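You operate a simulated robot arm through the tools that you are given. There is no shell and no other tool. Be economical: measure what you need, move in short steps, check, and stop when the job is done.

You are at the controls of a simulated robot arm. One attempt, no reset.

## Task
Fix number 3 in the teal stand and push the stand onto the yellow mat.
Fine: loosen the silver screw first, then tighten it on the card; the stand ends square on the mat.

The check looks at the end state, three seconds after you hand in, the way a careful person would. Anything else that was tipped, shoved, dropped, spilled or broken makes it a failure.

## Robot
A 5-joint arm with a two-finger parallel gripper, fixed in place. Base frame: the origin is at the foot of the arm, x ahead of it, y to its left, z up; the work surface is at about z = 0. Lengths are in m, angles in rad, forces in N, time in s.
With the tool pointing down near the work surface it reaches from about 0.26 to 0.68 m from the base axis. Its first joint turns from -1.152 to 1.152 rad. The tool tilts only in the upright plane through the base axis and itself; it spins freely about its own axis. Payload 2.9 kg.
The tool frame sits at the grasp point between the pads (the TCP): z along the fingers, y along the line on which they close. The tips reach 0.03 m beyond it. Largest opening 0.11 m; finger width 0.02, thickness 0.01; the body of the gripper, 0.048 by 0.112 m, starts 0.055 m behind the TCP.
Orientation is that of the tool frame in the base frame, as [roll, pitch, yaw] about the fixed x, y, z axes, in that order (R = Rz(yaw) Ry(pitch) Rx(roll)). With the fingers straight down and closing along the base's y, the tool's x points along the base's -x, its y along +y and its z along -z.

## Interface
- The arm moves only by the tool jog_arm. Its argument "series" is a list of rows, each an object (a shift or turn left out is 0, a gripper value left out holds the last) with "linear": the shift along the tool's x, y, z in mm, a list of three; "rotation": the turn, a rotation vector about the tool's x, y, z in rad, a list of three; "grip": the gripper command, from -1 (shut) to 1 (fully open), values between in proportion. In form: [{"linear": [tx, ty, tz], "rotation": [ax, ay, az], "grip": grip}, ...]. A call has 1 to 12 rows; each row shifts and turns the commanded pose from where the row before left it, along the tool's axes as they then stand. Rows are played at 5 a second. More than 0.05 m and 0.15 rad between two rows, or a gripper value outside its range, and nothing of the call is played. A pose out of reach is approached as far as the arm can. The call stops where the force on the tool passes 40 N (or 10 N more than at its start, if that is more) or the arm is blocked; 0.2 s more then pass. Each finger travels about 0.108 m/s and halts on what it meets, pressing with about 32 N; the grip force reading is that of the motor and also rises with nothing between the fingers. The clock runs only during rows and for 0.2 s after the last one: add rows that do not move to give the fingers time. It gives the time, the measured TCP pose, the force on the tool (base axes), the opening and the grip force at its end, in the units of the frame above (readings bear some noise), and new pictures: "show" is both (left out), scene, wrist or none.
- Cameras (640 x 400 px; columns grow to the right, rows downward): "scene" is fixed at [0.0427, -0.4567, 0.6078]; the picture's right is [0.72, -0.70, 0.00], its down [-0.38, -0.39, -0.84] and it looks along [0.59, 0.60, -0.54] (base axes); focal length 346 px, centre (320, 200). "wrist" rides on the gripper at [0.072, 0.017, -0.103] in the tool frame; the picture's right is [-0.23, 0.97, 0.00], its down [-0.76, -0.18, -0.62] and it looks along [-0.61, -0.14, 0.78] (tool axes); focal length 222 px, centre (320, 200). There is no depth. A picture from a camera that has moved, and an enlarged one, comes with that camera's place and axes in the base frame and with its lens.
- zoom(camera, box): a new picture of the part [left, top, right, bottom] of that camera's present view, enlarged. It takes no simulated time.
- hand_in(): hands the job in; it is judged then, once.

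Go step by step. Nothing tells you positions but the pictures and the camera data: compare them with the known pose of the tool, close in by small moves and look again before you grip or let go. The budget is 120 turns and 170 pictures, counting those below and the enlarged ones. Unless the task says otherwise, let go and move clear before handing in, and close with one line.

The tools are called as name(argument=value, ...) on one line, values as JSON. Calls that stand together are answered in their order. jog_arm: Moves the arm, as the interface text tells. Its arguments: {"type":"object","properties":{"series":{"type":"array","items":{"type":"object","properties":{"linear":{"type":"array","items":{"type":"number"}},"rotation":{"type":"array","items":{"type":"number"}},"grip":{"type":"number"}}}},"show":{"type":"string","enum":["both","scene","wrist","none"]}},"required":["series"]} The other tools are called the same way: zoom (camera, box) takes an enlarged picture of a part of a camera's view; hand_in () hands the job in.

At the start:

```text
time_s: 0.0
eef_pos: [0.3804, -0.0464, 0.3721]
ee_rot: [-3.141, -0.001, -3.141]
contact_force: [0.5, -0.2, -0.7]
width: 0.1098
grasp_force: 0.0
```

scene: 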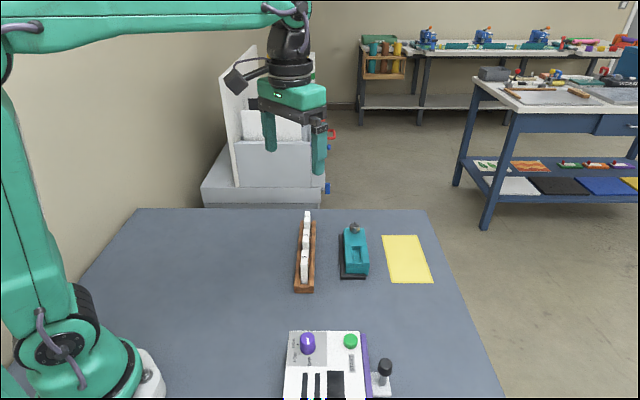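
wrist: 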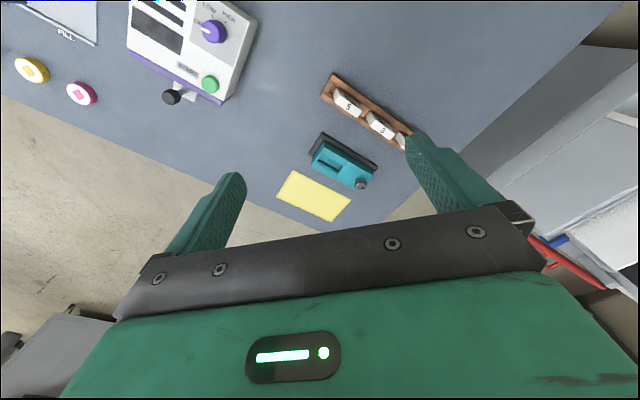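

I see a rack with numbered white cards, a teal stand with a silver screw and a yellow mat. I zoom in for detail first.

zoom(camera="scene", box=[270, 200, 450, 312])

zoom(camera="wrist", box=[260, 60, 450, 230])

```text
3.56 times, centred on (360, 256) of scene
camera zoom: at [0.0427, -0.4567, 0.6078], right [0.72, -0.7, 0.0], down [-0.38, -0.39, -0.84], along [0.59, 0.6, -0.54], focal length 1231 px, centre (178, 1)
```

zoom: 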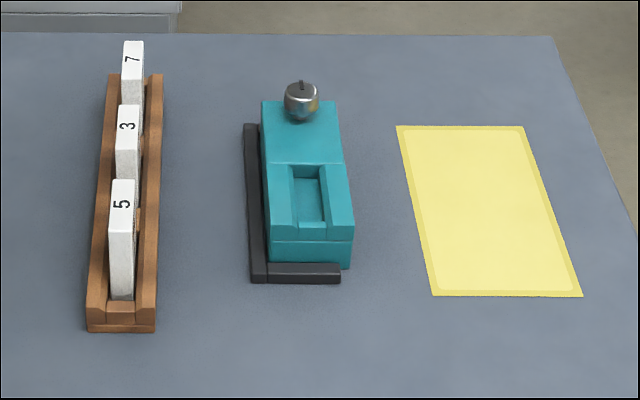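

```text
2.35 times, centred on (355, 145) of wrist
camera zoom: at [0.3072, -0.0284, 0.4751], right [0.23, 0.97, 0.0], down [0.76, -0.18, 0.62], along [0.61, -0.14, -0.78], focal length 523 px, centre (238, 329)
```

zoom: 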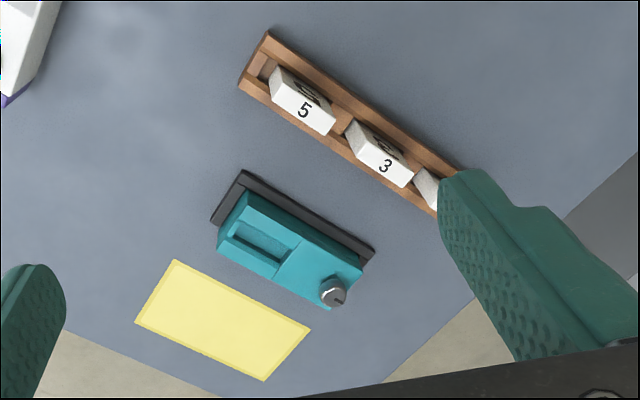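

The mat is centred near (0.673, -0.131) with its long axis at about 45°. The stand is near (0.585, -0.036) and parallel to it. I'll move the wrist camera closer for detail.

jog_arm(series=[{"linear": [-10, 12, 35]}, {"linear": [-10, 12, 35]}, {"linear": [-10, 12, 35]}, {"linear": [-10, 10, 35]}, {}], show="wrist")

```text
time_s: 1.2
eef_pos: [0.421, 0.0044, 0.2322]
ee_rot: [3.14, -0.001, -3.14]
contact_force: [-0.2, -0.6, 0.1]
width: 0.1099
grasp_force: 0.0
camera wrist: at [0.348, 0.0215, 0.3346], right [0.23, 0.97, 0.0], down [0.76, -0.18, 0.62], along [0.61, -0.14, -0.78], focal length 222 px, centre (320, 200)
```

wrist: 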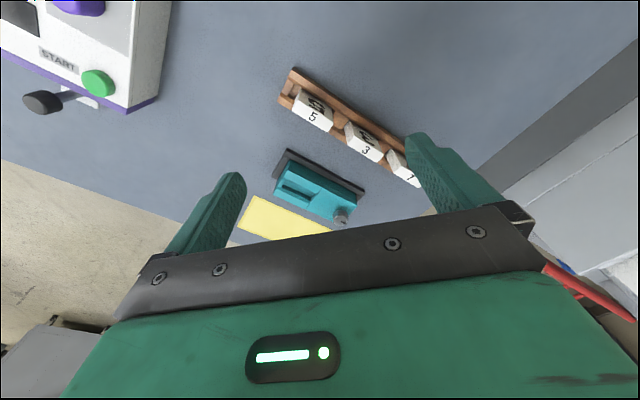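

The stand and rack are in view, so I'll enlarge both.

zoom(camera="wrist", box=[230, 140, 380, 240])

zoom(camera="wrist", box=[270, 60, 430, 190])

zoom(camera="scene", box=[325, 215, 389, 285])

zoom(camera="scene", box=[280, 205, 340, 300])

```text
4.00 times, centred on (305, 190) of wrist
camera zoom: at [0.348, 0.0215, 0.3346], right [0.23, 0.97, 0.0], down [0.76, -0.18, 0.62], along [0.61, -0.14, -0.78], focal length 888 px, centre (380, 240)
```

zoom: 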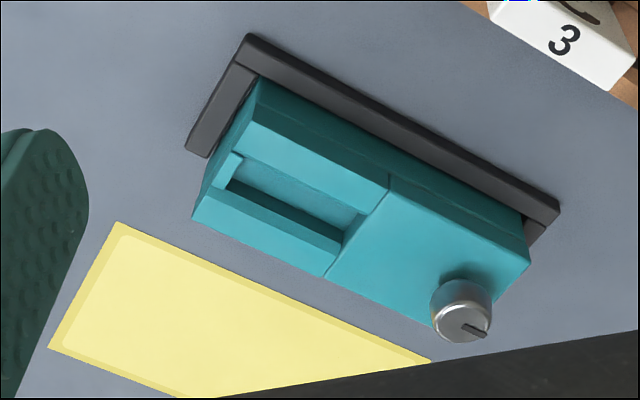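

```text
3.08 times, centred on (350, 125) of wrist
camera zoom: at [0.348, 0.0215, 0.3346], right [0.23, 0.97, 0.0], down [0.76, -0.18, 0.62], along [0.61, -0.14, -0.78], focal length 684 px, centre (228, 431)
```

zoom: 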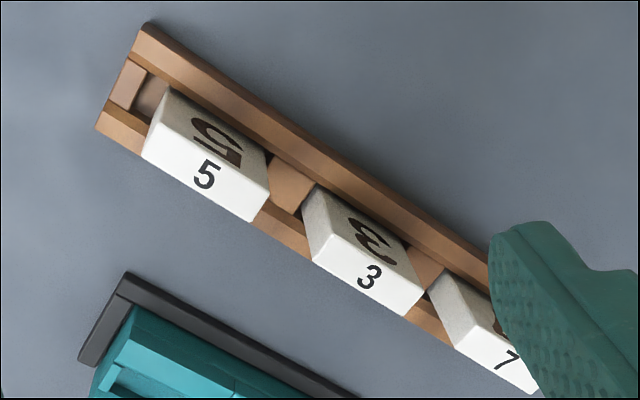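

```text
5.71 times, centred on (357, 250) of scene
camera zoom: at [0.0428, -0.4567, 0.6078], right [0.72, -0.7, 0.0], down [-0.38, -0.39, -0.84], along [0.59, 0.6, -0.54], focal length 1979 px, centre (109, -86)
```

zoom: 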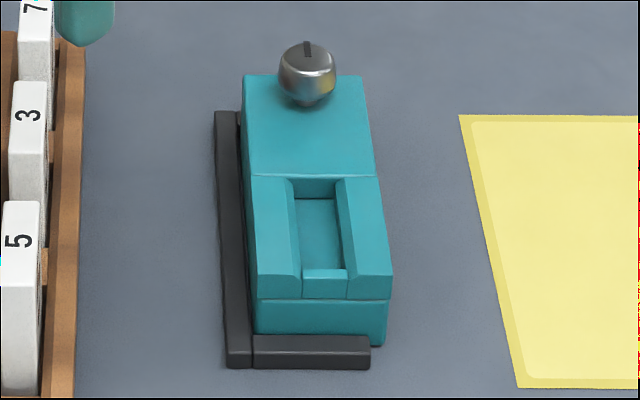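

```text
4.21 times, centred on (310, 252) of scene
camera zoom: at [0.0428, -0.4567, 0.6078], right [0.72, -0.7, 0.0], down [-0.38, -0.39, -0.84], along [0.59, 0.6, -0.54], focal length 1458 px, centre (362, -21)
```

zoom: 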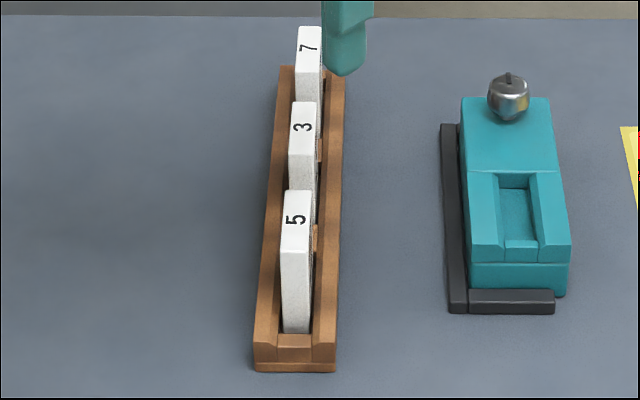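

The knob triangulates to about (0.6155, -0.004, 0.054) with a diameter near 0.026. The rack is parallel to the stand, so the card only needs translating. Next I'll move above the knob with the fingers half open.

jog_arm(series=[{"linear": [-39, -1.6, 18], "grip": 0.1}, {"linear": [-39, -1.6, 18]}, {"linear": [-39, -1.6, 18]}, {"linear": [-39, -1.6, 18]}, {"linear": [-38, -1.6, 18]}, {}])

```text
time_s: 2.6
eef_pos: [0.6153, -0.0104, 0.1438]
ee_rot: [-3.141, 0.0, -3.141]
contact_force: [0.3, 0.5, -0.8]
width: 0.0606
grasp_force: 0.0
camera wrist: at [0.5415, 0.0075, 0.2455], right [0.23, 0.97, 0.0], down [0.76, -0.18, 0.62], along [0.61, -0.14, -0.78], focal length 222 px, centre (320, 200)
```

scene: 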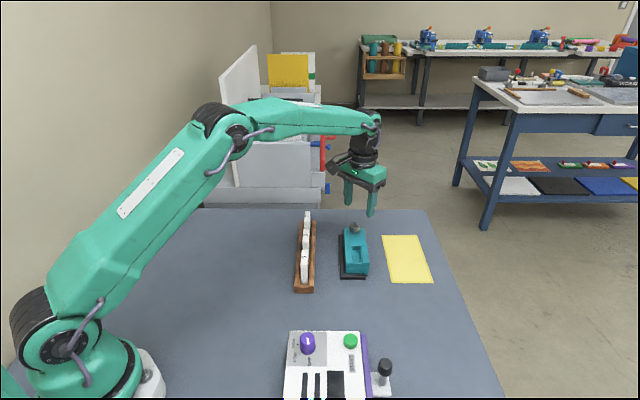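
wrist: 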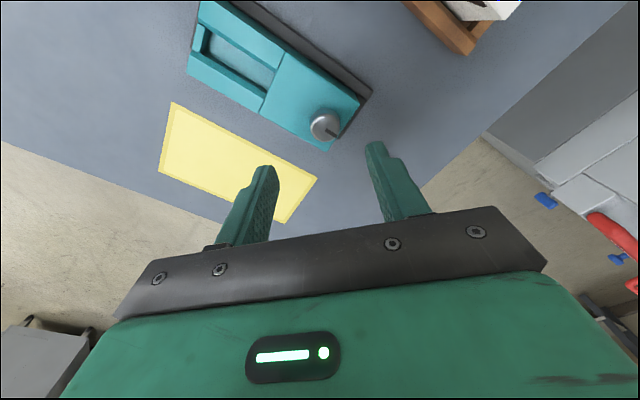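

The knob looks to be at about (0.612, -0.004). I'll enlarge the wrist view to refine the knob and the stand.

zoom(camera="wrist", box=[170, 0, 390, 160])

```text
2.50 times, centred on (280, 80) of wrist
camera zoom: at [0.5415, 0.0075, 0.2455], right [0.23, 0.97, 0.0], down [0.76, -0.18, 0.62], along [0.61, -0.14, -0.78], focal length 555 px, centre (420, 500)
```

zoom: 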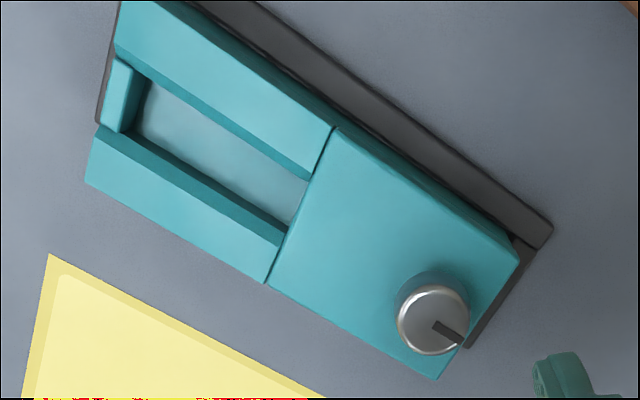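

Knob top is about (0.612, -0.004, 0.067). I'll centre on it and descend around it, still open.

jog_arm(series=[{"linear": [3.3, 6.4, 0]}, {"linear": [0, 0, 25]}, {"linear": [0, 0, 25]}, {"linear": [0, 0, 14]}, {}])

zoom(camera="scene", box=[310, 170, 410, 290])

```text
time_s: 3.8
eef_pos: [0.6101, -0.0039, 0.0786]
ee_rot: [-3.141, -0.001, 3.141]
contact_force: [-0.7, 0.3, 0.2]
width: 0.0606
grasp_force: 0.1
camera wrist: at [0.5365, 0.0146, 0.1817], right [0.23, 0.97, 0.0], down [0.76, -0.18, 0.62], along [0.61, -0.14, -0.78], focal length 222 px, centre (320, 200)
```

scene: 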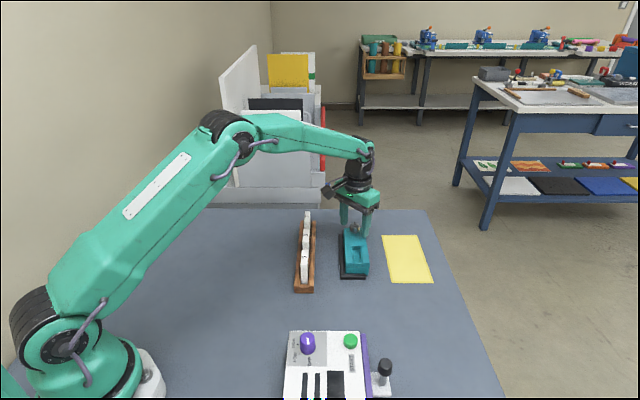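
wrist: 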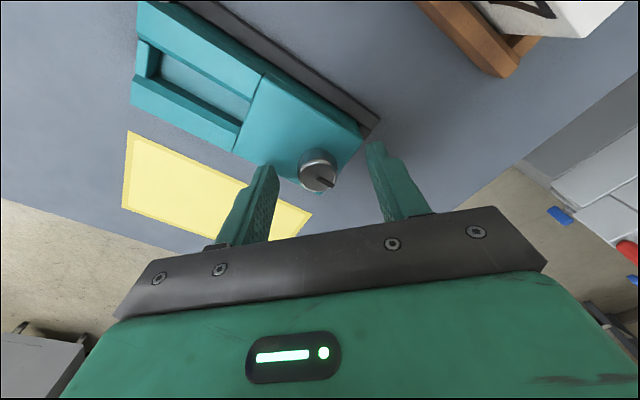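

```text
3.33 times, centred on (360, 230) of scene
camera zoom: at [0.0427, -0.4567, 0.6078], right [0.72, -0.7, 0.0], down [-0.38, -0.39, -0.84], along [0.59, 0.6, -0.54], focal length 1154 px, centre (187, 100)
```

zoom: 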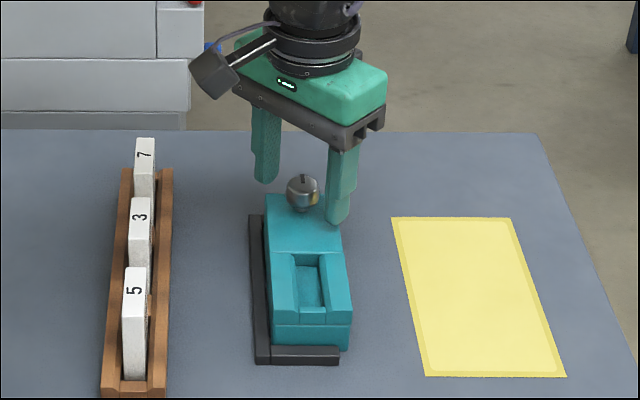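

The knob sits centred between the fingers, so I close on it.

jog_arm(series=[{"linear": [0, 0, 2], "grip": -0.2}, {"grip": -0.6}, {"grip": -1}, {}])

zoom(camera="scene", box=[310, 170, 410, 290])

```text
time_s: 4.8
eef_pos: [0.6109, -0.005, 0.0772]
ee_rot: [3.141, 0.0, -3.141]
contact_force: [1.4, -3.3, 0.8]
width: 0.0256
grasp_force: 31.7
camera wrist: at [0.5373, 0.0148, 0.1799], right [0.23, 0.97, 0.0], down [0.76, -0.18, 0.62], along [0.61, -0.14, -0.78], focal length 222 px, centre (320, 200)
```

scene: 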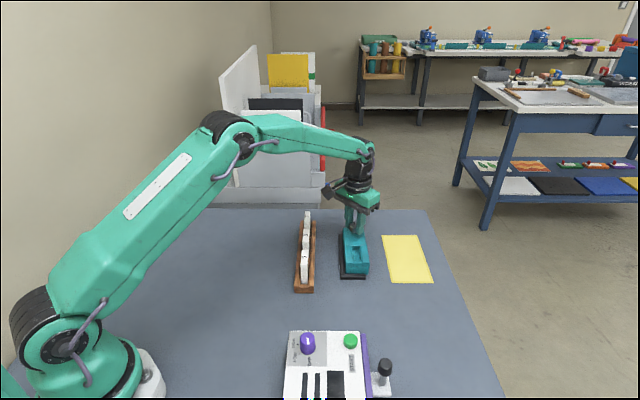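
wrist: 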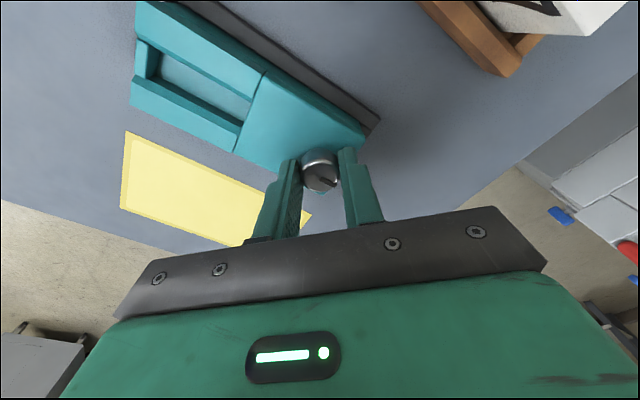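

```text
3.33 times, centred on (360, 230) of scene
camera zoom: at [0.0427, -0.4567, 0.6078], right [0.72, -0.7, 0.0], down [-0.38, -0.39, -0.84], along [0.59, 0.6, -0.54], focal length 1154 px, centre (187, 100)
```

zoom: 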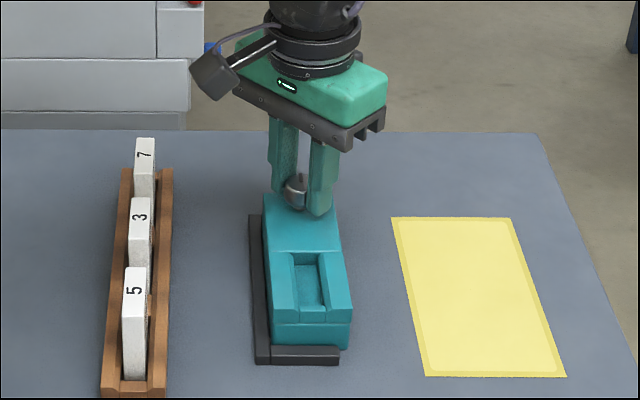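

The knob is gripped at 0.0256 m. I'll turn it counter-clockwise as seen from above (negative about tool z) to loosen, watching that the stand stays put.

jog_arm(series=[{"rotation": [0, 0, -0.13]}, {"rotation": [0, 0, -0.13]}, {"rotation": [0, 0, -0.13]}, {"rotation": [0, 0, -0.13]}, {}], show="wrist")

zoom(camera="scene", box=[310, 170, 410, 290])

```text
time_s: 6.0
eef_pos: [0.6097, -0.003, 0.0773]
ee_rot: [3.141, 0.0, -2.621]
contact_force: [-9.1, -11.5, 10.2]
width: 0.0257
grasp_force: 31.4
camera wrist: at [0.5387, -0.0229, 0.1799], right [-0.29, 0.96, 0.0], down [0.75, 0.22, 0.62], along [0.6, 0.18, -0.78], focal length 222 px, centre (320, 200)
```

wrist: 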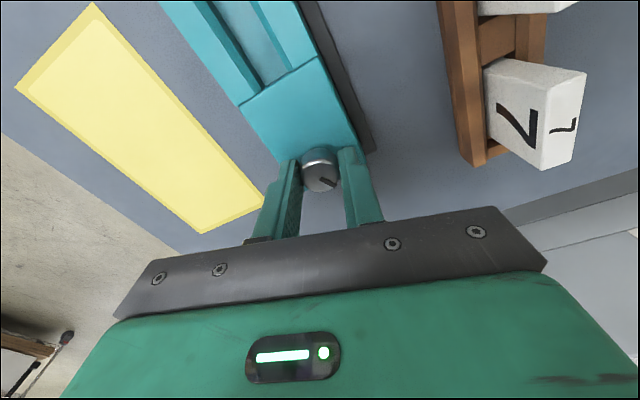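

```text
3.33 times, centred on (360, 230) of scene
camera zoom: at [0.0427, -0.4567, 0.6078], right [0.71, -0.7, 0.0], down [-0.38, -0.39, -0.84], along [0.59, 0.6, -0.54], focal length 1154 px, centre (187, 100)
```

zoom: 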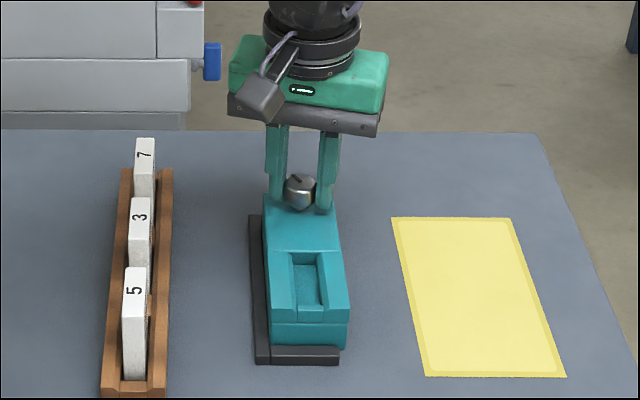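

The mark turns with the gripper and the stand hasn't visibly shifted. I'll keep loosening with a slight upward allowance.

jog_arm(series=[{"linear": [0, 0, -0.5], "rotation": [0, 0, -0.13]}, {"rotation": [0, 0, -0.13]}, {"rotation": [0, 0, -0.13]}, {"rotation": [0, 0, -0.13]}, {"rotation": [0, 0, -0.13]}, {}], show="wrist")

zoom(camera="scene", box=[310, 170, 410, 290])

```text
time_s: 7.4
eef_pos: [0.6103, -0.0021, 0.0774]
ee_rot: [3.14, 0.0, -1.967]
contact_force: [-17.5, -10.6, 10.7]
width: 0.0256
grasp_force: 32.3
camera wrist: at [0.567, -0.0609, 0.1799], right [-0.81, 0.59, 0.0], down [0.46, 0.63, 0.62], along [0.36, 0.5, -0.78], focal length 222 px, centre (320, 200)
```

wrist: 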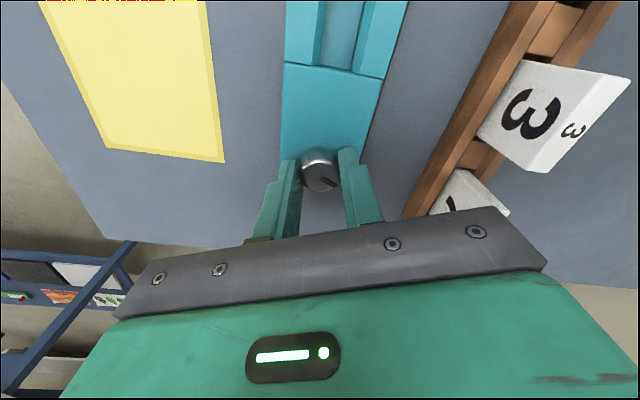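

```text
3.33 times, centred on (360, 230) of scene
camera zoom: at [0.0427, -0.4567, 0.6078], right [0.72, -0.7, 0.0], down [-0.38, -0.39, -0.84], along [0.59, 0.6, -0.54], focal length 1154 px, centre (187, 100)
```

zoom: 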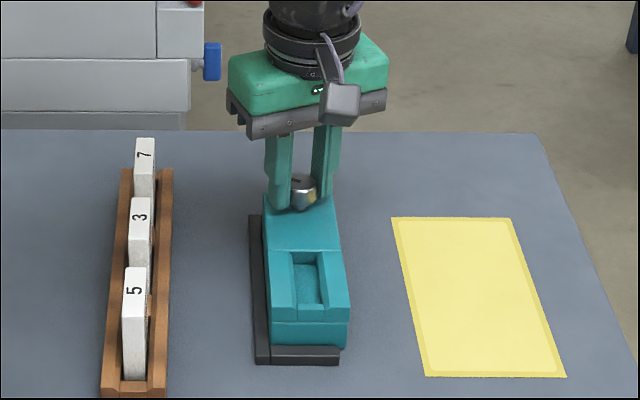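

The knob is still turning with the gripper. I'll relieve the side load, continue loosening, and enlarge the slot to watch its width.

jog_arm(series=[{"linear": [0.9, 0.9, 0]}, {"rotation": [0, 0, -0.13]}, {"rotation": [0, 0, -0.13]}, {"rotation": [0, 0, -0.13]}, {"rotation": [0, 0, -0.13]}, {"rotation": [0, 0, -0.13]}, {}], show="wrist")

zoom(camera="scene", box=[325, 215, 389, 285])

```text
time_s: 9.0
eef_pos: [0.6097, -0.0028, 0.0762]
ee_rot: [-3.141, 0.0, -1.32]
contact_force: [-8.2, -1.9, 9.2]
width: 0.0255
grasp_force: 32.0
camera wrist: at [0.6109, -0.0761, 0.1786], right [-1.0, -0.02, 0.0], down [-0.02, 0.78, 0.62], along [-0.01, 0.62, -0.78], focal length 222 px, centre (320, 200)
```

wrist: 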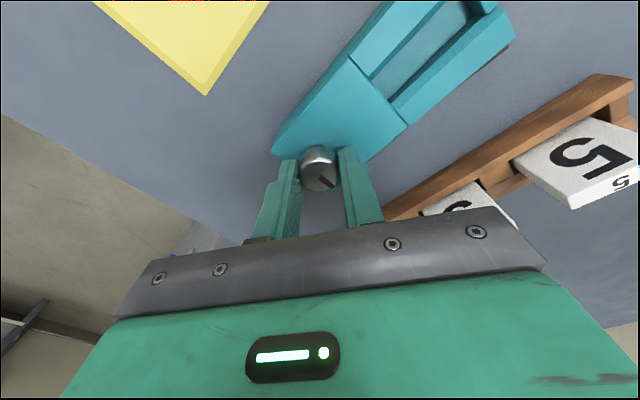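

```text
5.71 times, centred on (357, 250) of scene
camera zoom: at [0.0427, -0.4567, 0.6078], right [0.72, -0.7, 0.0], down [-0.38, -0.39, -0.84], along [0.59, 0.6, -0.54], focal length 1979 px, centre (109, -86)
```

zoom: 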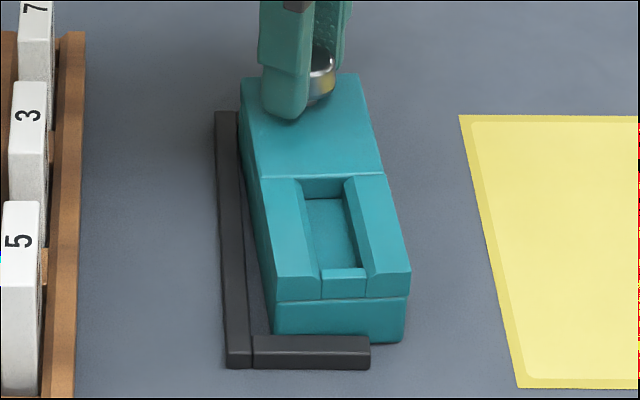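

The stand itself has begun to swing counter-clockwise, so the screw has likely reached its loosened stop. I'll release, lift and look before pushing the stand back against the black guide.

jog_arm(series=[{"grip": 0.0}, {}, {"linear": [0, 0, -30]}, {"linear": [0, 0, -40]}, {}])

zoom(camera="scene", box=[325, 215, 389, 285])

```text
time_s: 10.2
eef_pos: [0.6093, -0.0024, 0.1489]
ee_rot: [3.141, -0.001, -1.321]
contact_force: [-0.3, 0.6, -0.2]
width: 0.055
grasp_force: 0.1
camera wrist: at [0.611, -0.0762, 0.2515], right [-1.0, -0.02, 0.0], down [-0.02, 0.78, 0.62], along [-0.01, 0.62, -0.78], focal length 222 px, centre (320, 200)
```

scene: 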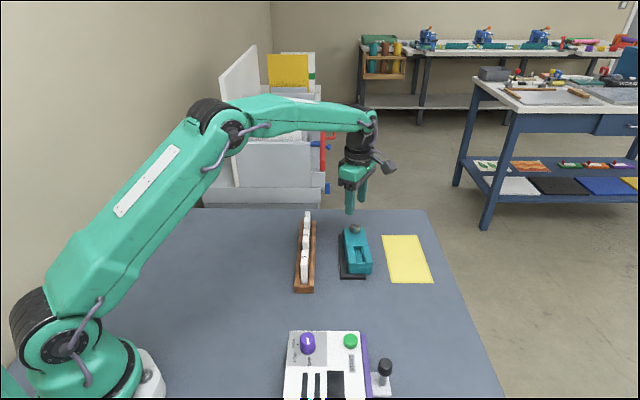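
wrist: 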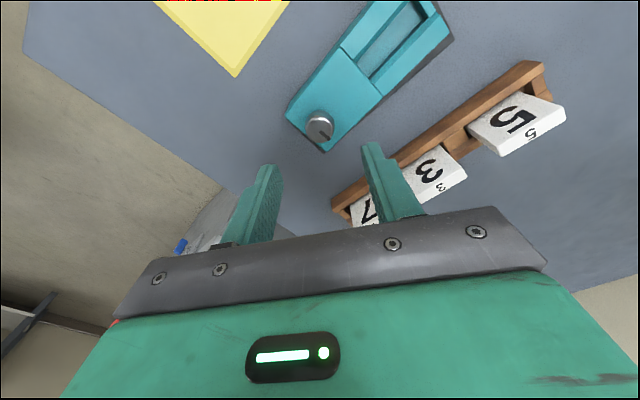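

```text
5.71 times, centred on (357, 250) of scene
camera zoom: at [0.0427, -0.4567, 0.6078], right [0.72, -0.7, 0.0], down [-0.38, -0.39, -0.84], along [0.59, 0.6, -0.54], focal length 1979 px, centre (109, -86)
```

zoom: 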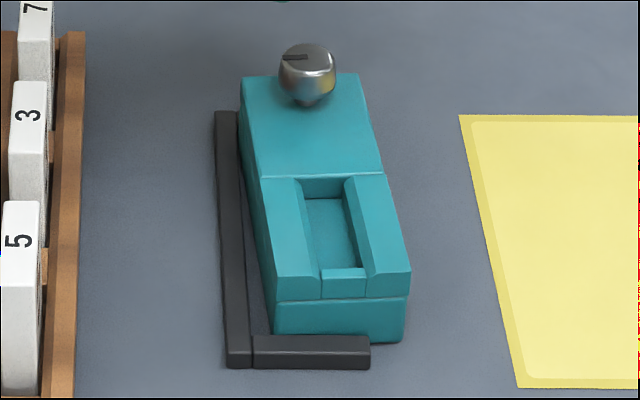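

The screw's mark turned about 90°, and the stand swung about 9 mm at its front. I'll rotate to stand-aligned yaw, close the fingers and hover to the mat side of the stand's front.

jog_arm(series=[{"rotation": [0, 0, 0.148], "grip": -1}, {"rotation": [0, 0, 0.148]}, {"rotation": [0, 0, 0.148]}, {"rotation": [0, 0, 0.148]}, {"rotation": [0, 0, 0.148]}, {"rotation": [0, 0, 0.148]}, {"rotation": [0, 0, 0.147]}, {"linear": [30, -23, 0]}, {"linear": [30, -23, 0]}, {"linear": [30, -23, 0]}, {}])

```text
time_s: 12.6
eef_pos: [0.5951, -0.1156, 0.1469]
ee_rot: [3.14, 0.001, -2.356]
contact_force: [-0.5, 0.2, -1.3]
width: 0.0
grasp_force: 32.1
camera wrist: at [0.5307, -0.1536, 0.2494], right [-0.53, 0.85, 0.0], down [0.66, 0.41, 0.62], along [0.53, 0.33, -0.78], focal length 222 px, centre (320, 200)
```

scene: 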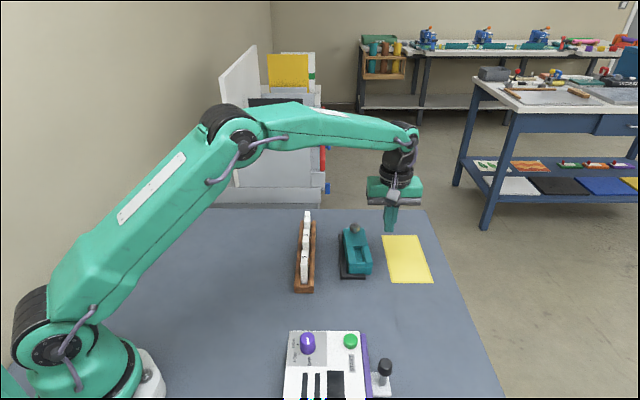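
wrist: 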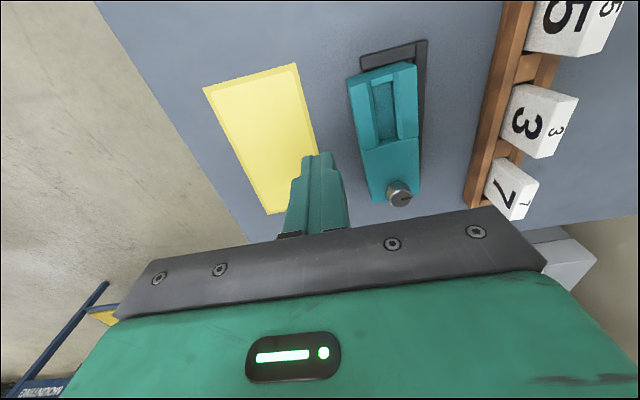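

I'm clear of the stand on its mat side. I descend to a low push height.

jog_arm(series=[{"linear": [0, 0, 35]}, {"linear": [0, 0, 35]}, {"linear": [0, 0, 30]}, {}])

zoom(camera="scene", box=[325, 215, 415, 290])

```text
time_s: 13.6
eef_pos: [0.5944, -0.1149, 0.046]
ee_rot: [3.141, 0.001, -2.356]
contact_force: [0.5, 0.2, 0.9]
width: 0.0
grasp_force: 31.6
camera wrist: at [0.531, -0.1527, 0.1487], right [-0.53, 0.85, 0.0], down [0.66, 0.41, 0.62], along [0.53, 0.33, -0.78], focal length 222 px, centre (320, 200)
```

scene: 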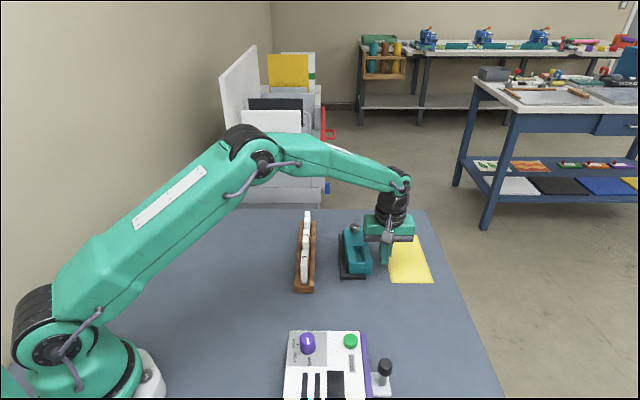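
wrist: 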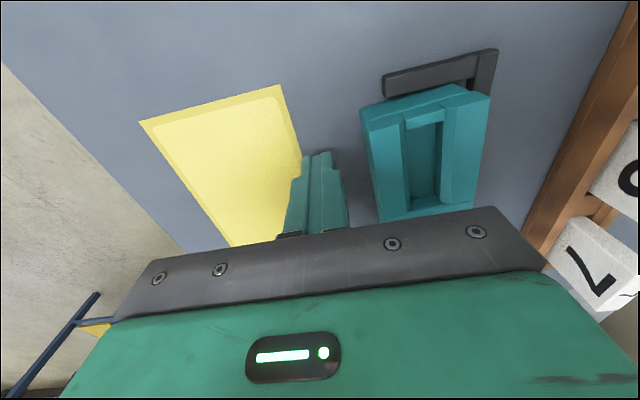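

```text
5.33 times, centred on (370, 252) of scene
camera zoom: at [0.0427, -0.4567, 0.6078], right [0.72, -0.7, 0.0], down [-0.38, -0.39, -0.84], along [0.59, 0.6, -0.54], focal length 1847 px, centre (53, -80)
```

zoom: 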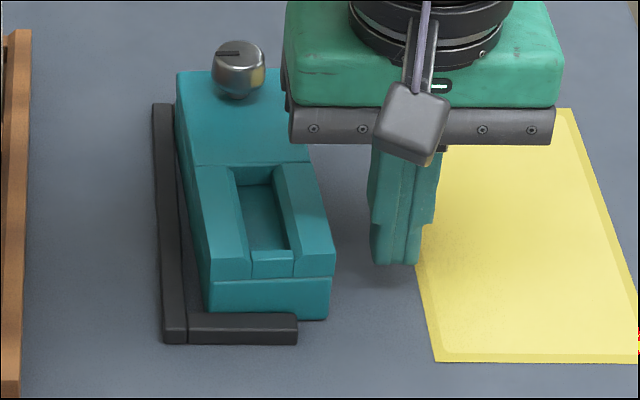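

The gap to the stand is about 19 mm. I push along tool +y (away from the mat) toward the guide, slowing near contact.

jog_arm(series=[{"linear": [0, 9, 0]}, {"linear": [0, 8, 0]}, {"linear": [0, 4, 0]}, {"linear": [0, 3, 0]}, {}], show="none")

zoom(camera="scene", box=[325, 215, 415, 290])

```text
time_s: 14.8
eef_pos: [0.5782, -0.098, 0.047]
ee_rot: [-3.14, 0.001, -2.357]
contact_force: [0.1, -1.6, 1.9]
width: 0.0
grasp_force: 31.7
```

```text
5.33 times, centred on (370, 252) of scene
camera zoom: at [0.0427, -0.4567, 0.6078], right [0.72, -0.7, 0.0], down [-0.38, -0.39, -0.84], along [0.59, 0.6, -0.54], focal length 1847 px, centre (53, -80)
```

zoom: 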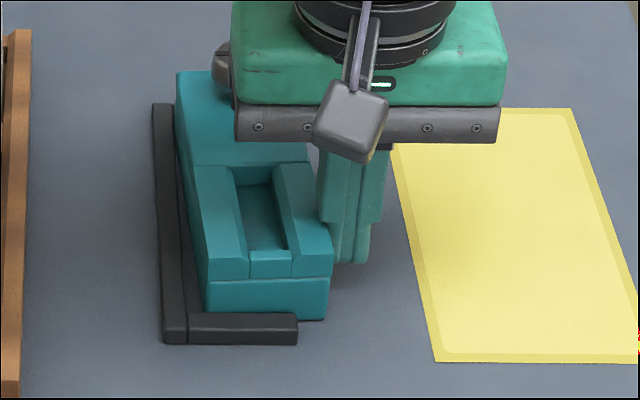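

Contact is just made, and about 9 mm more is needed. I continue in small steps.

jog_arm(series=[{"linear": [0, 2, 0]}, {"linear": [0, 2, 0]}, {"linear": [0, 2, 0]}, {"linear": [0, 1.5, 0]}, {}], show="none")

zoom(camera="scene", box=[325, 215, 415, 290])

```text
time_s: 16.0
eef_pos: [0.5729, -0.0922, 0.0467]
ee_rot: [-3.141, -0.002, -2.356]
contact_force: [0.2, -0.9, 0.1]
width: 0.0003
grasp_force: 31.7
```

```text
5.33 times, centred on (370, 252) of scene
camera zoom: at [0.0427, -0.4567, 0.6078], right [0.72, -0.7, 0.0], down [-0.38, -0.39, -0.84], along [0.59, 0.6, -0.54], focal length 1847 px, centre (53, -80)
```

zoom: 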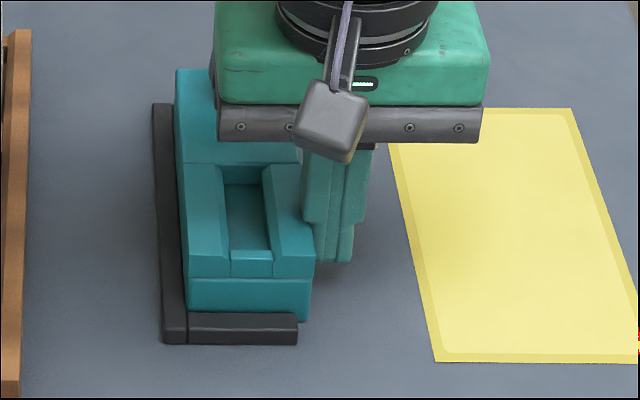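

Nearly flush; a couple of fine steps until I feel the guide.

jog_arm(series=[{"linear": [0, 1, 0]}, {"linear": [0, 1, 0]}, {}], show="none")

zoom(camera="scene", box=[325, 215, 389, 285])

```text
time_s: 16.8
eef_pos: [0.5728, -0.0921, 0.0476]
ee_rot: [-3.136, 0.003, -2.358]
contact_force: [13.8, -9.5, 0.2]
width: 0.0
grasp_force: 31.8
```

```text
5.71 times, centred on (357, 250) of scene
camera zoom: at [0.0427, -0.4567, 0.6078], right [0.71, -0.7, 0.0], down [-0.38, -0.39, -0.84], along [0.59, 0.6, -0.54], focal length 1979 px, centre (109, -86)
```

zoom: 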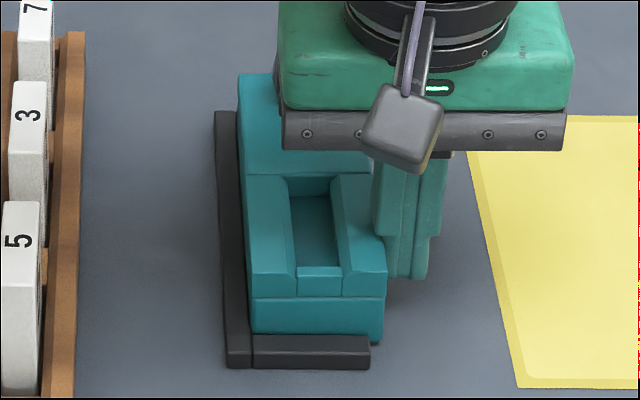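

The stand is flush against the guide again. I back off, rise, and move above card 3 with the gripper part-open.

jog_arm(series=[{"linear": [0, -15, 0]}, {"linear": [0, 0, -45]}, {"linear": [0, 0, -45]}, {"linear": [0, 0, -45], "grip": 0.0}, {"linear": [-13, 43, 0]}, {"linear": [-13, 43, 0]}, {"linear": [-13, 43, 0]}, {"linear": [-14, 43, 0]}, {}])

zoom(camera="scene", box=[270, 180, 390, 300])

```text
time_s: 18.8
eef_pos: [0.4972, 0.0576, 0.1825]
ee_rot: [3.141, -0.001, -2.357]
contact_force: [0.5, -0.2, 0.6]
width: 0.0549
grasp_force: 0.1
camera wrist: at [0.4329, 0.0183, 0.284], right [-0.53, 0.85, 0.0], down [0.66, 0.41, 0.62], along [0.53, 0.33, -0.78], focal length 222 px, centre (320, 200)
```

scene: 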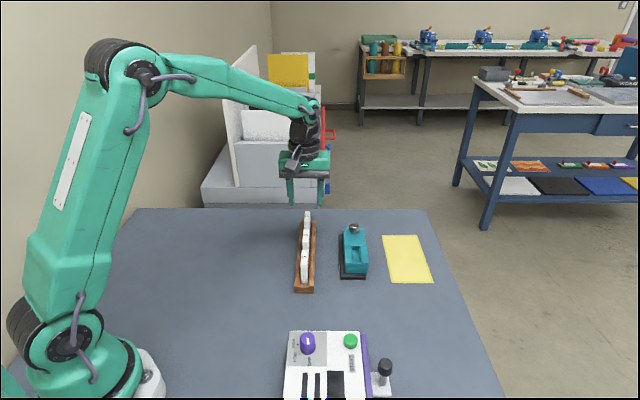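
wrist: 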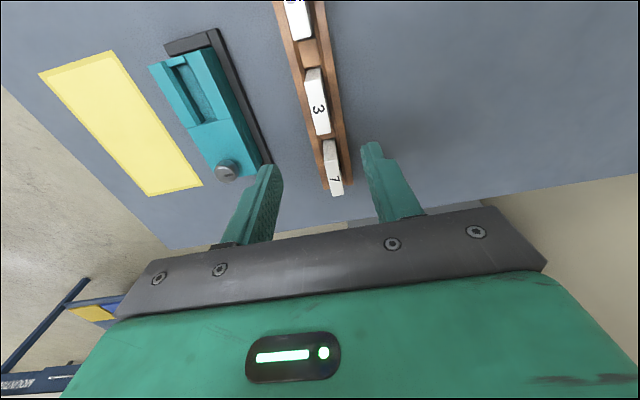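

```text
3.33 times, centred on (330, 240) of scene
camera zoom: at [0.0428, -0.4567, 0.6078], right [0.72, -0.7, 0.0], down [-0.38, -0.39, -0.84], along [0.59, 0.6, -0.54], focal length 1154 px, centre (287, 67)
```

zoom: 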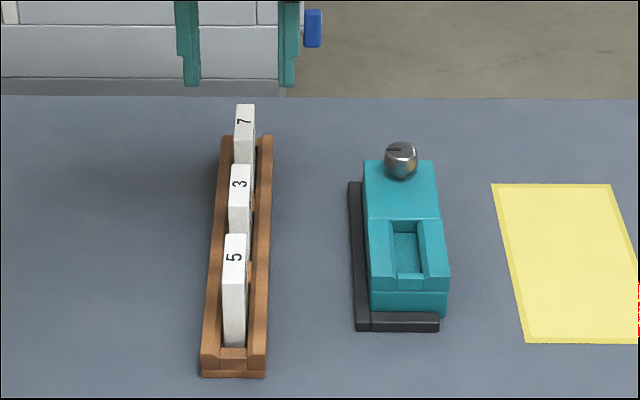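

I'm above the cards. I enlarge the wrist view to triangulate card 3.

zoom(camera="wrist", box=[270, 40, 370, 200])

zoom(camera="scene", box=[290, 205, 330, 300])

```text
2.50 times, centred on (320, 120) of wrist
camera zoom: at [0.4329, 0.0183, 0.284], right [-0.53, 0.85, 0.0], down [0.66, 0.41, 0.62], along [0.53, 0.33, -0.78], focal length 555 px, centre (320, 400)
```

zoom: 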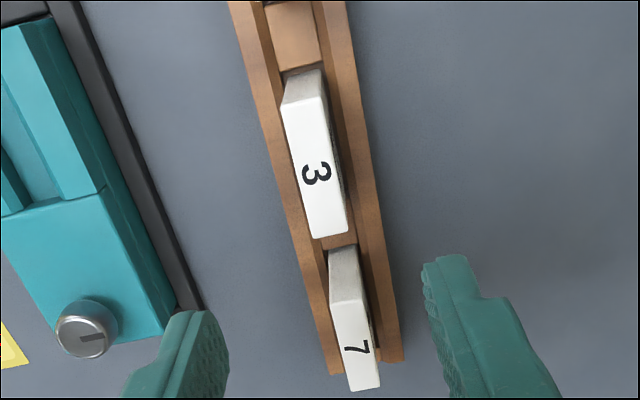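

```text
4.21 times, centred on (310, 252) of scene
camera zoom: at [0.0428, -0.4567, 0.6078], right [0.72, -0.7, 0.0], down [-0.38, -0.39, -0.84], along [0.59, 0.6, -0.54], focal length 1458 px, centre (362, -21)
```

zoom: 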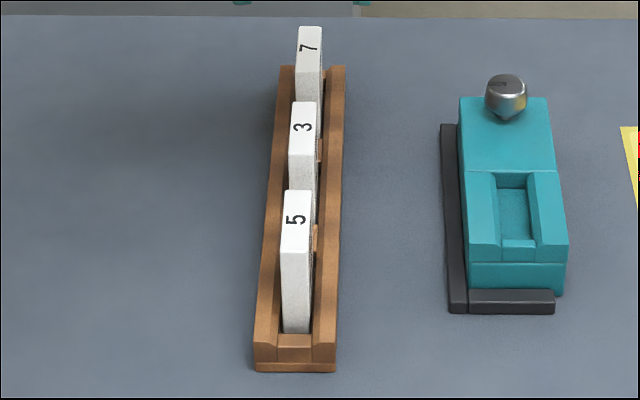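

Card 3's top centre is about (0.490, 0.048, 0.073), roughly 15 mm thick and 50 mm long. I align over it and come down to just above.

jog_arm(series=[{"linear": [12.3, -1.7, 0]}, {"linear": [0, 0, 35]}, {"linear": [0, 0, 32]}, {}])

zoom(camera="scene", box=[280, 190, 340, 270])

```text
time_s: 19.8
eef_pos: [0.4873, 0.0483, 0.1145]
ee_rot: [-3.142, 0.001, -2.359]
contact_force: [1.1, -0.3, -0.7]
width: 0.055
grasp_force: 0.1
camera wrist: at [0.4239, 0.0106, 0.2178], right [-0.53, 0.85, 0.0], down [0.66, 0.41, 0.62], along [0.53, 0.33, -0.78], focal length 222 px, centre (320, 200)
```

scene: 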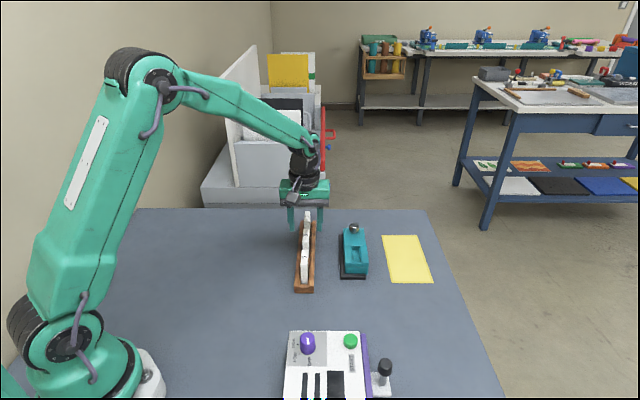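
wrist: 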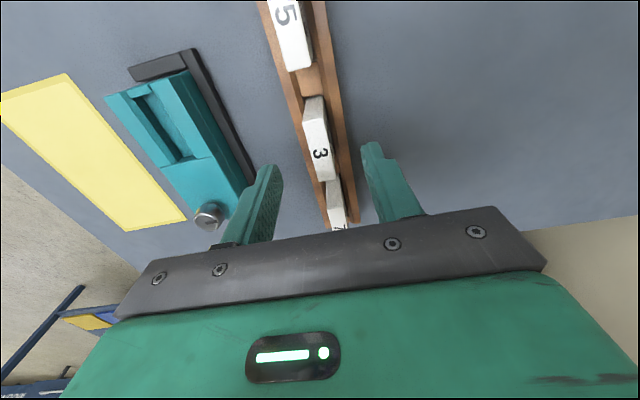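

```text
5.00 times, centred on (310, 230) of scene
camera zoom: at [0.0427, -0.4567, 0.6078], right [0.72, -0.7, 0.0], down [-0.38, -0.39, -0.84], along [0.59, 0.6, -0.54], focal length 1731 px, centre (370, 50)
```

zoom: 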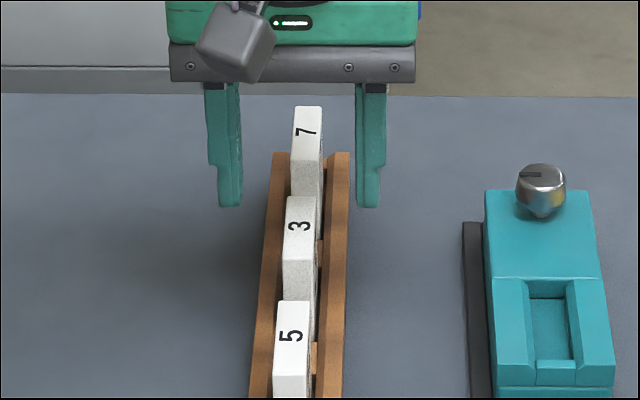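

Laterally centred. I check the fore-aft alignment in an enlarged wrist view.

zoom(camera="wrist", box=[260, 80, 380, 200])

```text
3.33 times, centred on (320, 140) of wrist
camera zoom: at [0.4239, 0.0106, 0.2178], right [-0.53, 0.85, 0.0], down [0.66, 0.41, 0.62], along [0.53, 0.33, -0.78], focal length 740 px, centre (320, 400)
```

zoom: 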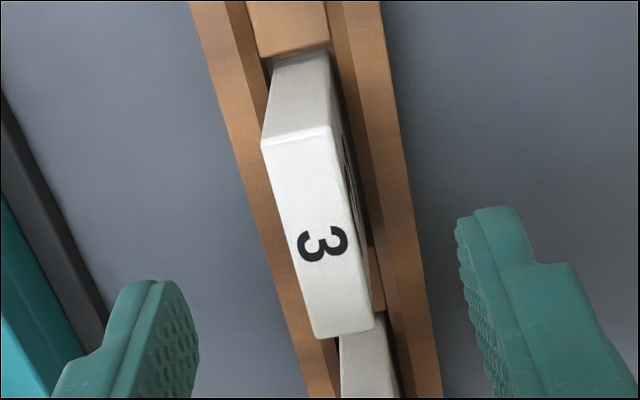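

I need about 4 mm toward the near end, then descend to grip height.

jog_arm(series=[{"linear": [3.5, 0, 16]}, {"linear": [0, 0, 16]}, {"linear": [0, 0, 12]}, {}])

zoom(camera="scene", box=[280, 190, 340, 270])

```text
time_s: 20.8
eef_pos: [0.4869, 0.0437, 0.072]
ee_rot: [3.141, 0.0, -2.356]
contact_force: [0.3, 0.0, 0.6]
width: 0.0552
grasp_force: 0.0
camera wrist: at [0.4225, 0.0051, 0.1737], right [-0.53, 0.85, 0.0], down [0.66, 0.41, 0.62], along [0.53, 0.33, -0.78], focal length 222 px, centre (320, 200)
```

scene: 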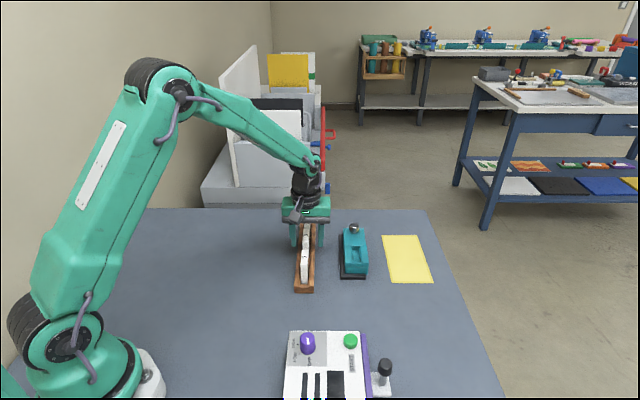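
wrist: 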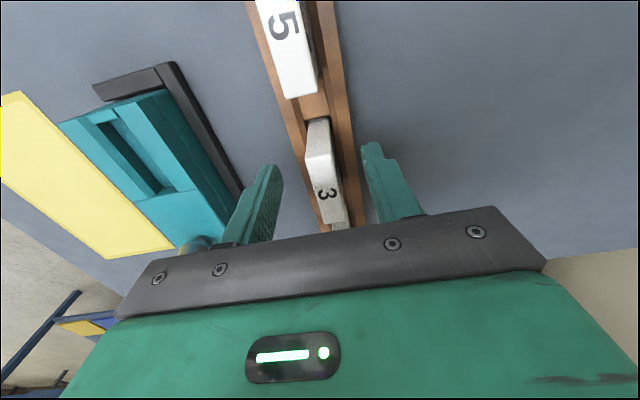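

```text
5.00 times, centred on (310, 230) of scene
camera zoom: at [0.0427, -0.4567, 0.6078], right [0.72, -0.7, 0.0], down [-0.38, -0.39, -0.84], along [0.59, 0.6, -0.54], focal length 1731 px, centre (370, 50)
```

zoom: 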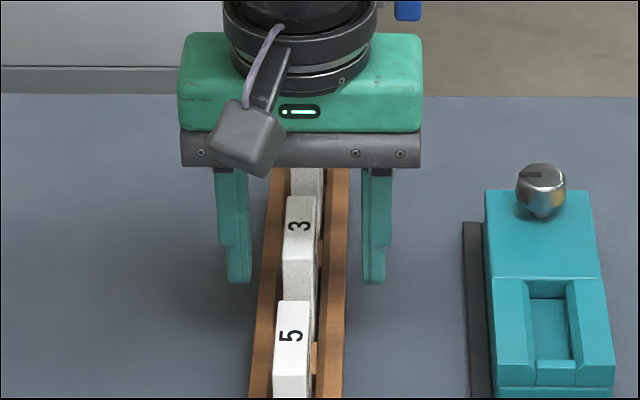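

The fingers are about 3 mm toward the stand side, so I shift back and close on the card.

jog_arm(series=[{"linear": [0, 2.5, 0]}, {"grip": -0.4}, {"grip": -1}, {}, {}])

zoom(camera="scene", box=[280, 190, 340, 270])

```text
time_s: 22.0
eef_pos: [0.4857, 0.0454, 0.0704]
ee_rot: [-3.142, 0.001, -2.356]
contact_force: [0.2, -0.4, -0.6]
width: 0.0141
grasp_force: 32.4
camera wrist: at [0.4208, 0.0074, 0.1736], right [-0.53, 0.85, 0.0], down [0.66, 0.41, 0.62], along [0.53, 0.33, -0.78], focal length 222 px, centre (320, 200)
```

scene: 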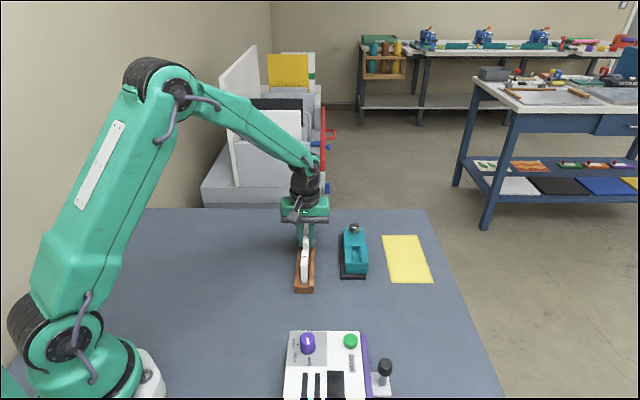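
wrist: 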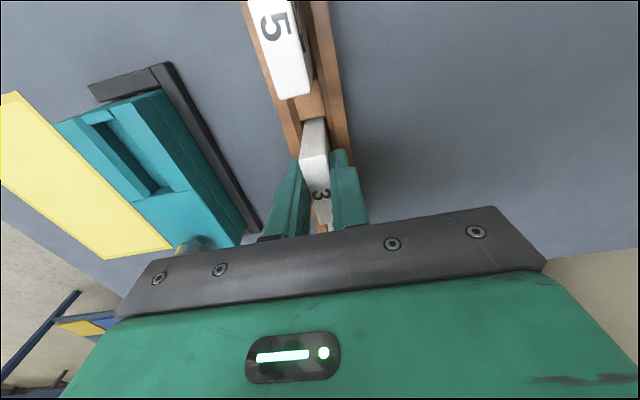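

```text
5.00 times, centred on (310, 230) of scene
camera zoom: at [0.0428, -0.4567, 0.6078], right [0.72, -0.7, 0.0], down [-0.38, -0.39, -0.84], along [0.59, 0.6, -0.54], focal length 1731 px, centre (370, 50)
```

zoom: 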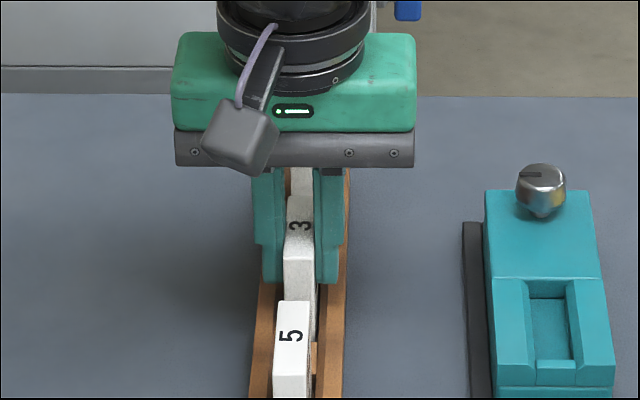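

Card 3 is gripped at 14 mm thick. I lift it straight out.

jog_arm(series=[{"linear": [0, 0, -20]}, {"linear": [0, 0, -30]}, {"linear": [0, 0, -30]}, {}])

zoom(camera="scene", box=[280, 180, 390, 290])

zoom(camera="wrist", box=[100, 40, 380, 240])

```text
time_s: 23.0
eef_pos: [0.4866, 0.0482, 0.1542]
ee_rot: [3.14, 0.001, -2.356]
contact_force: [1.0, 0.2, -0.5]
width: 0.0144
grasp_force: 31.7
camera wrist: at [0.4224, 0.0102, 0.2577], right [-0.53, 0.85, 0.0], down [0.66, 0.41, 0.62], along [0.53, 0.33, -0.78], focal length 222 px, centre (320, 200)
```

scene: 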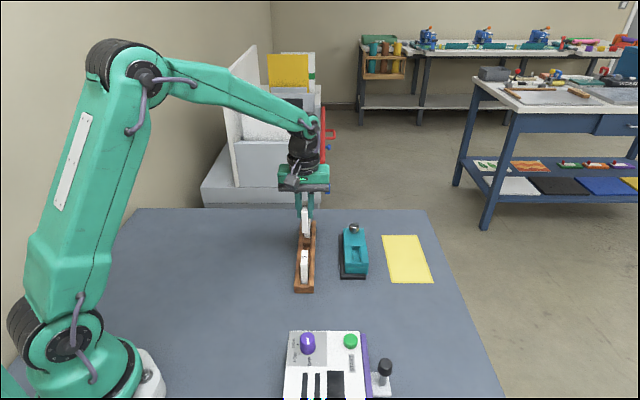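
wrist: 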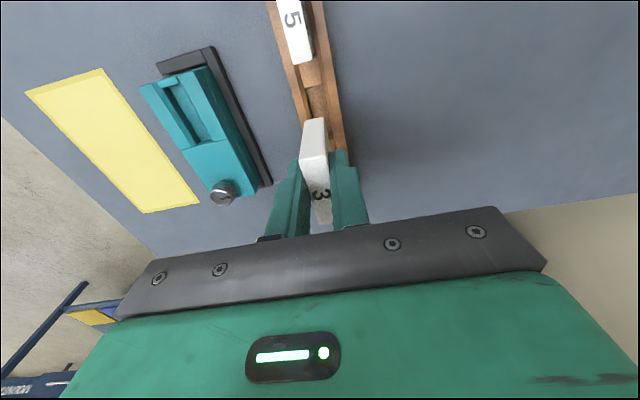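

```text
3.64 times, centred on (335, 235) of scene
camera zoom: at [0.0427, -0.4567, 0.6078], right [0.72, -0.7, 0.0], down [-0.38, -0.39, -0.84], along [0.59, 0.6, -0.54], focal length 1259 px, centre (266, 73)
```

zoom: 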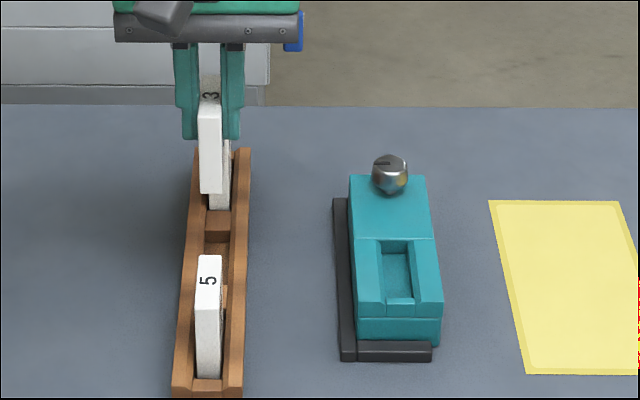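

```text
2.00 times, centred on (240, 140) of wrist
camera zoom: at [0.4224, 0.0102, 0.2577], right [-0.53, 0.85, 0.0], down [0.66, 0.41, 0.62], along [0.53, 0.33, -0.78], focal length 444 px, centre (480, 320)
```

zoom: 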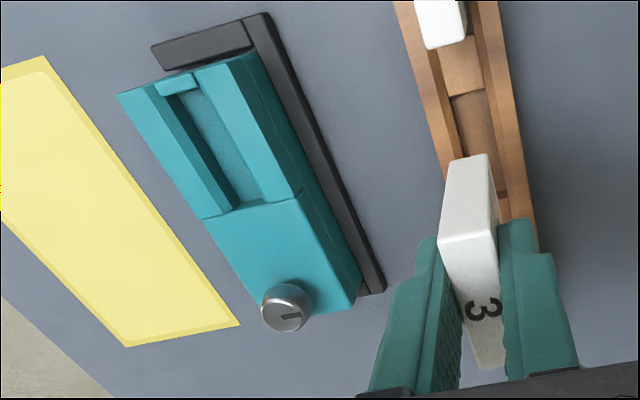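

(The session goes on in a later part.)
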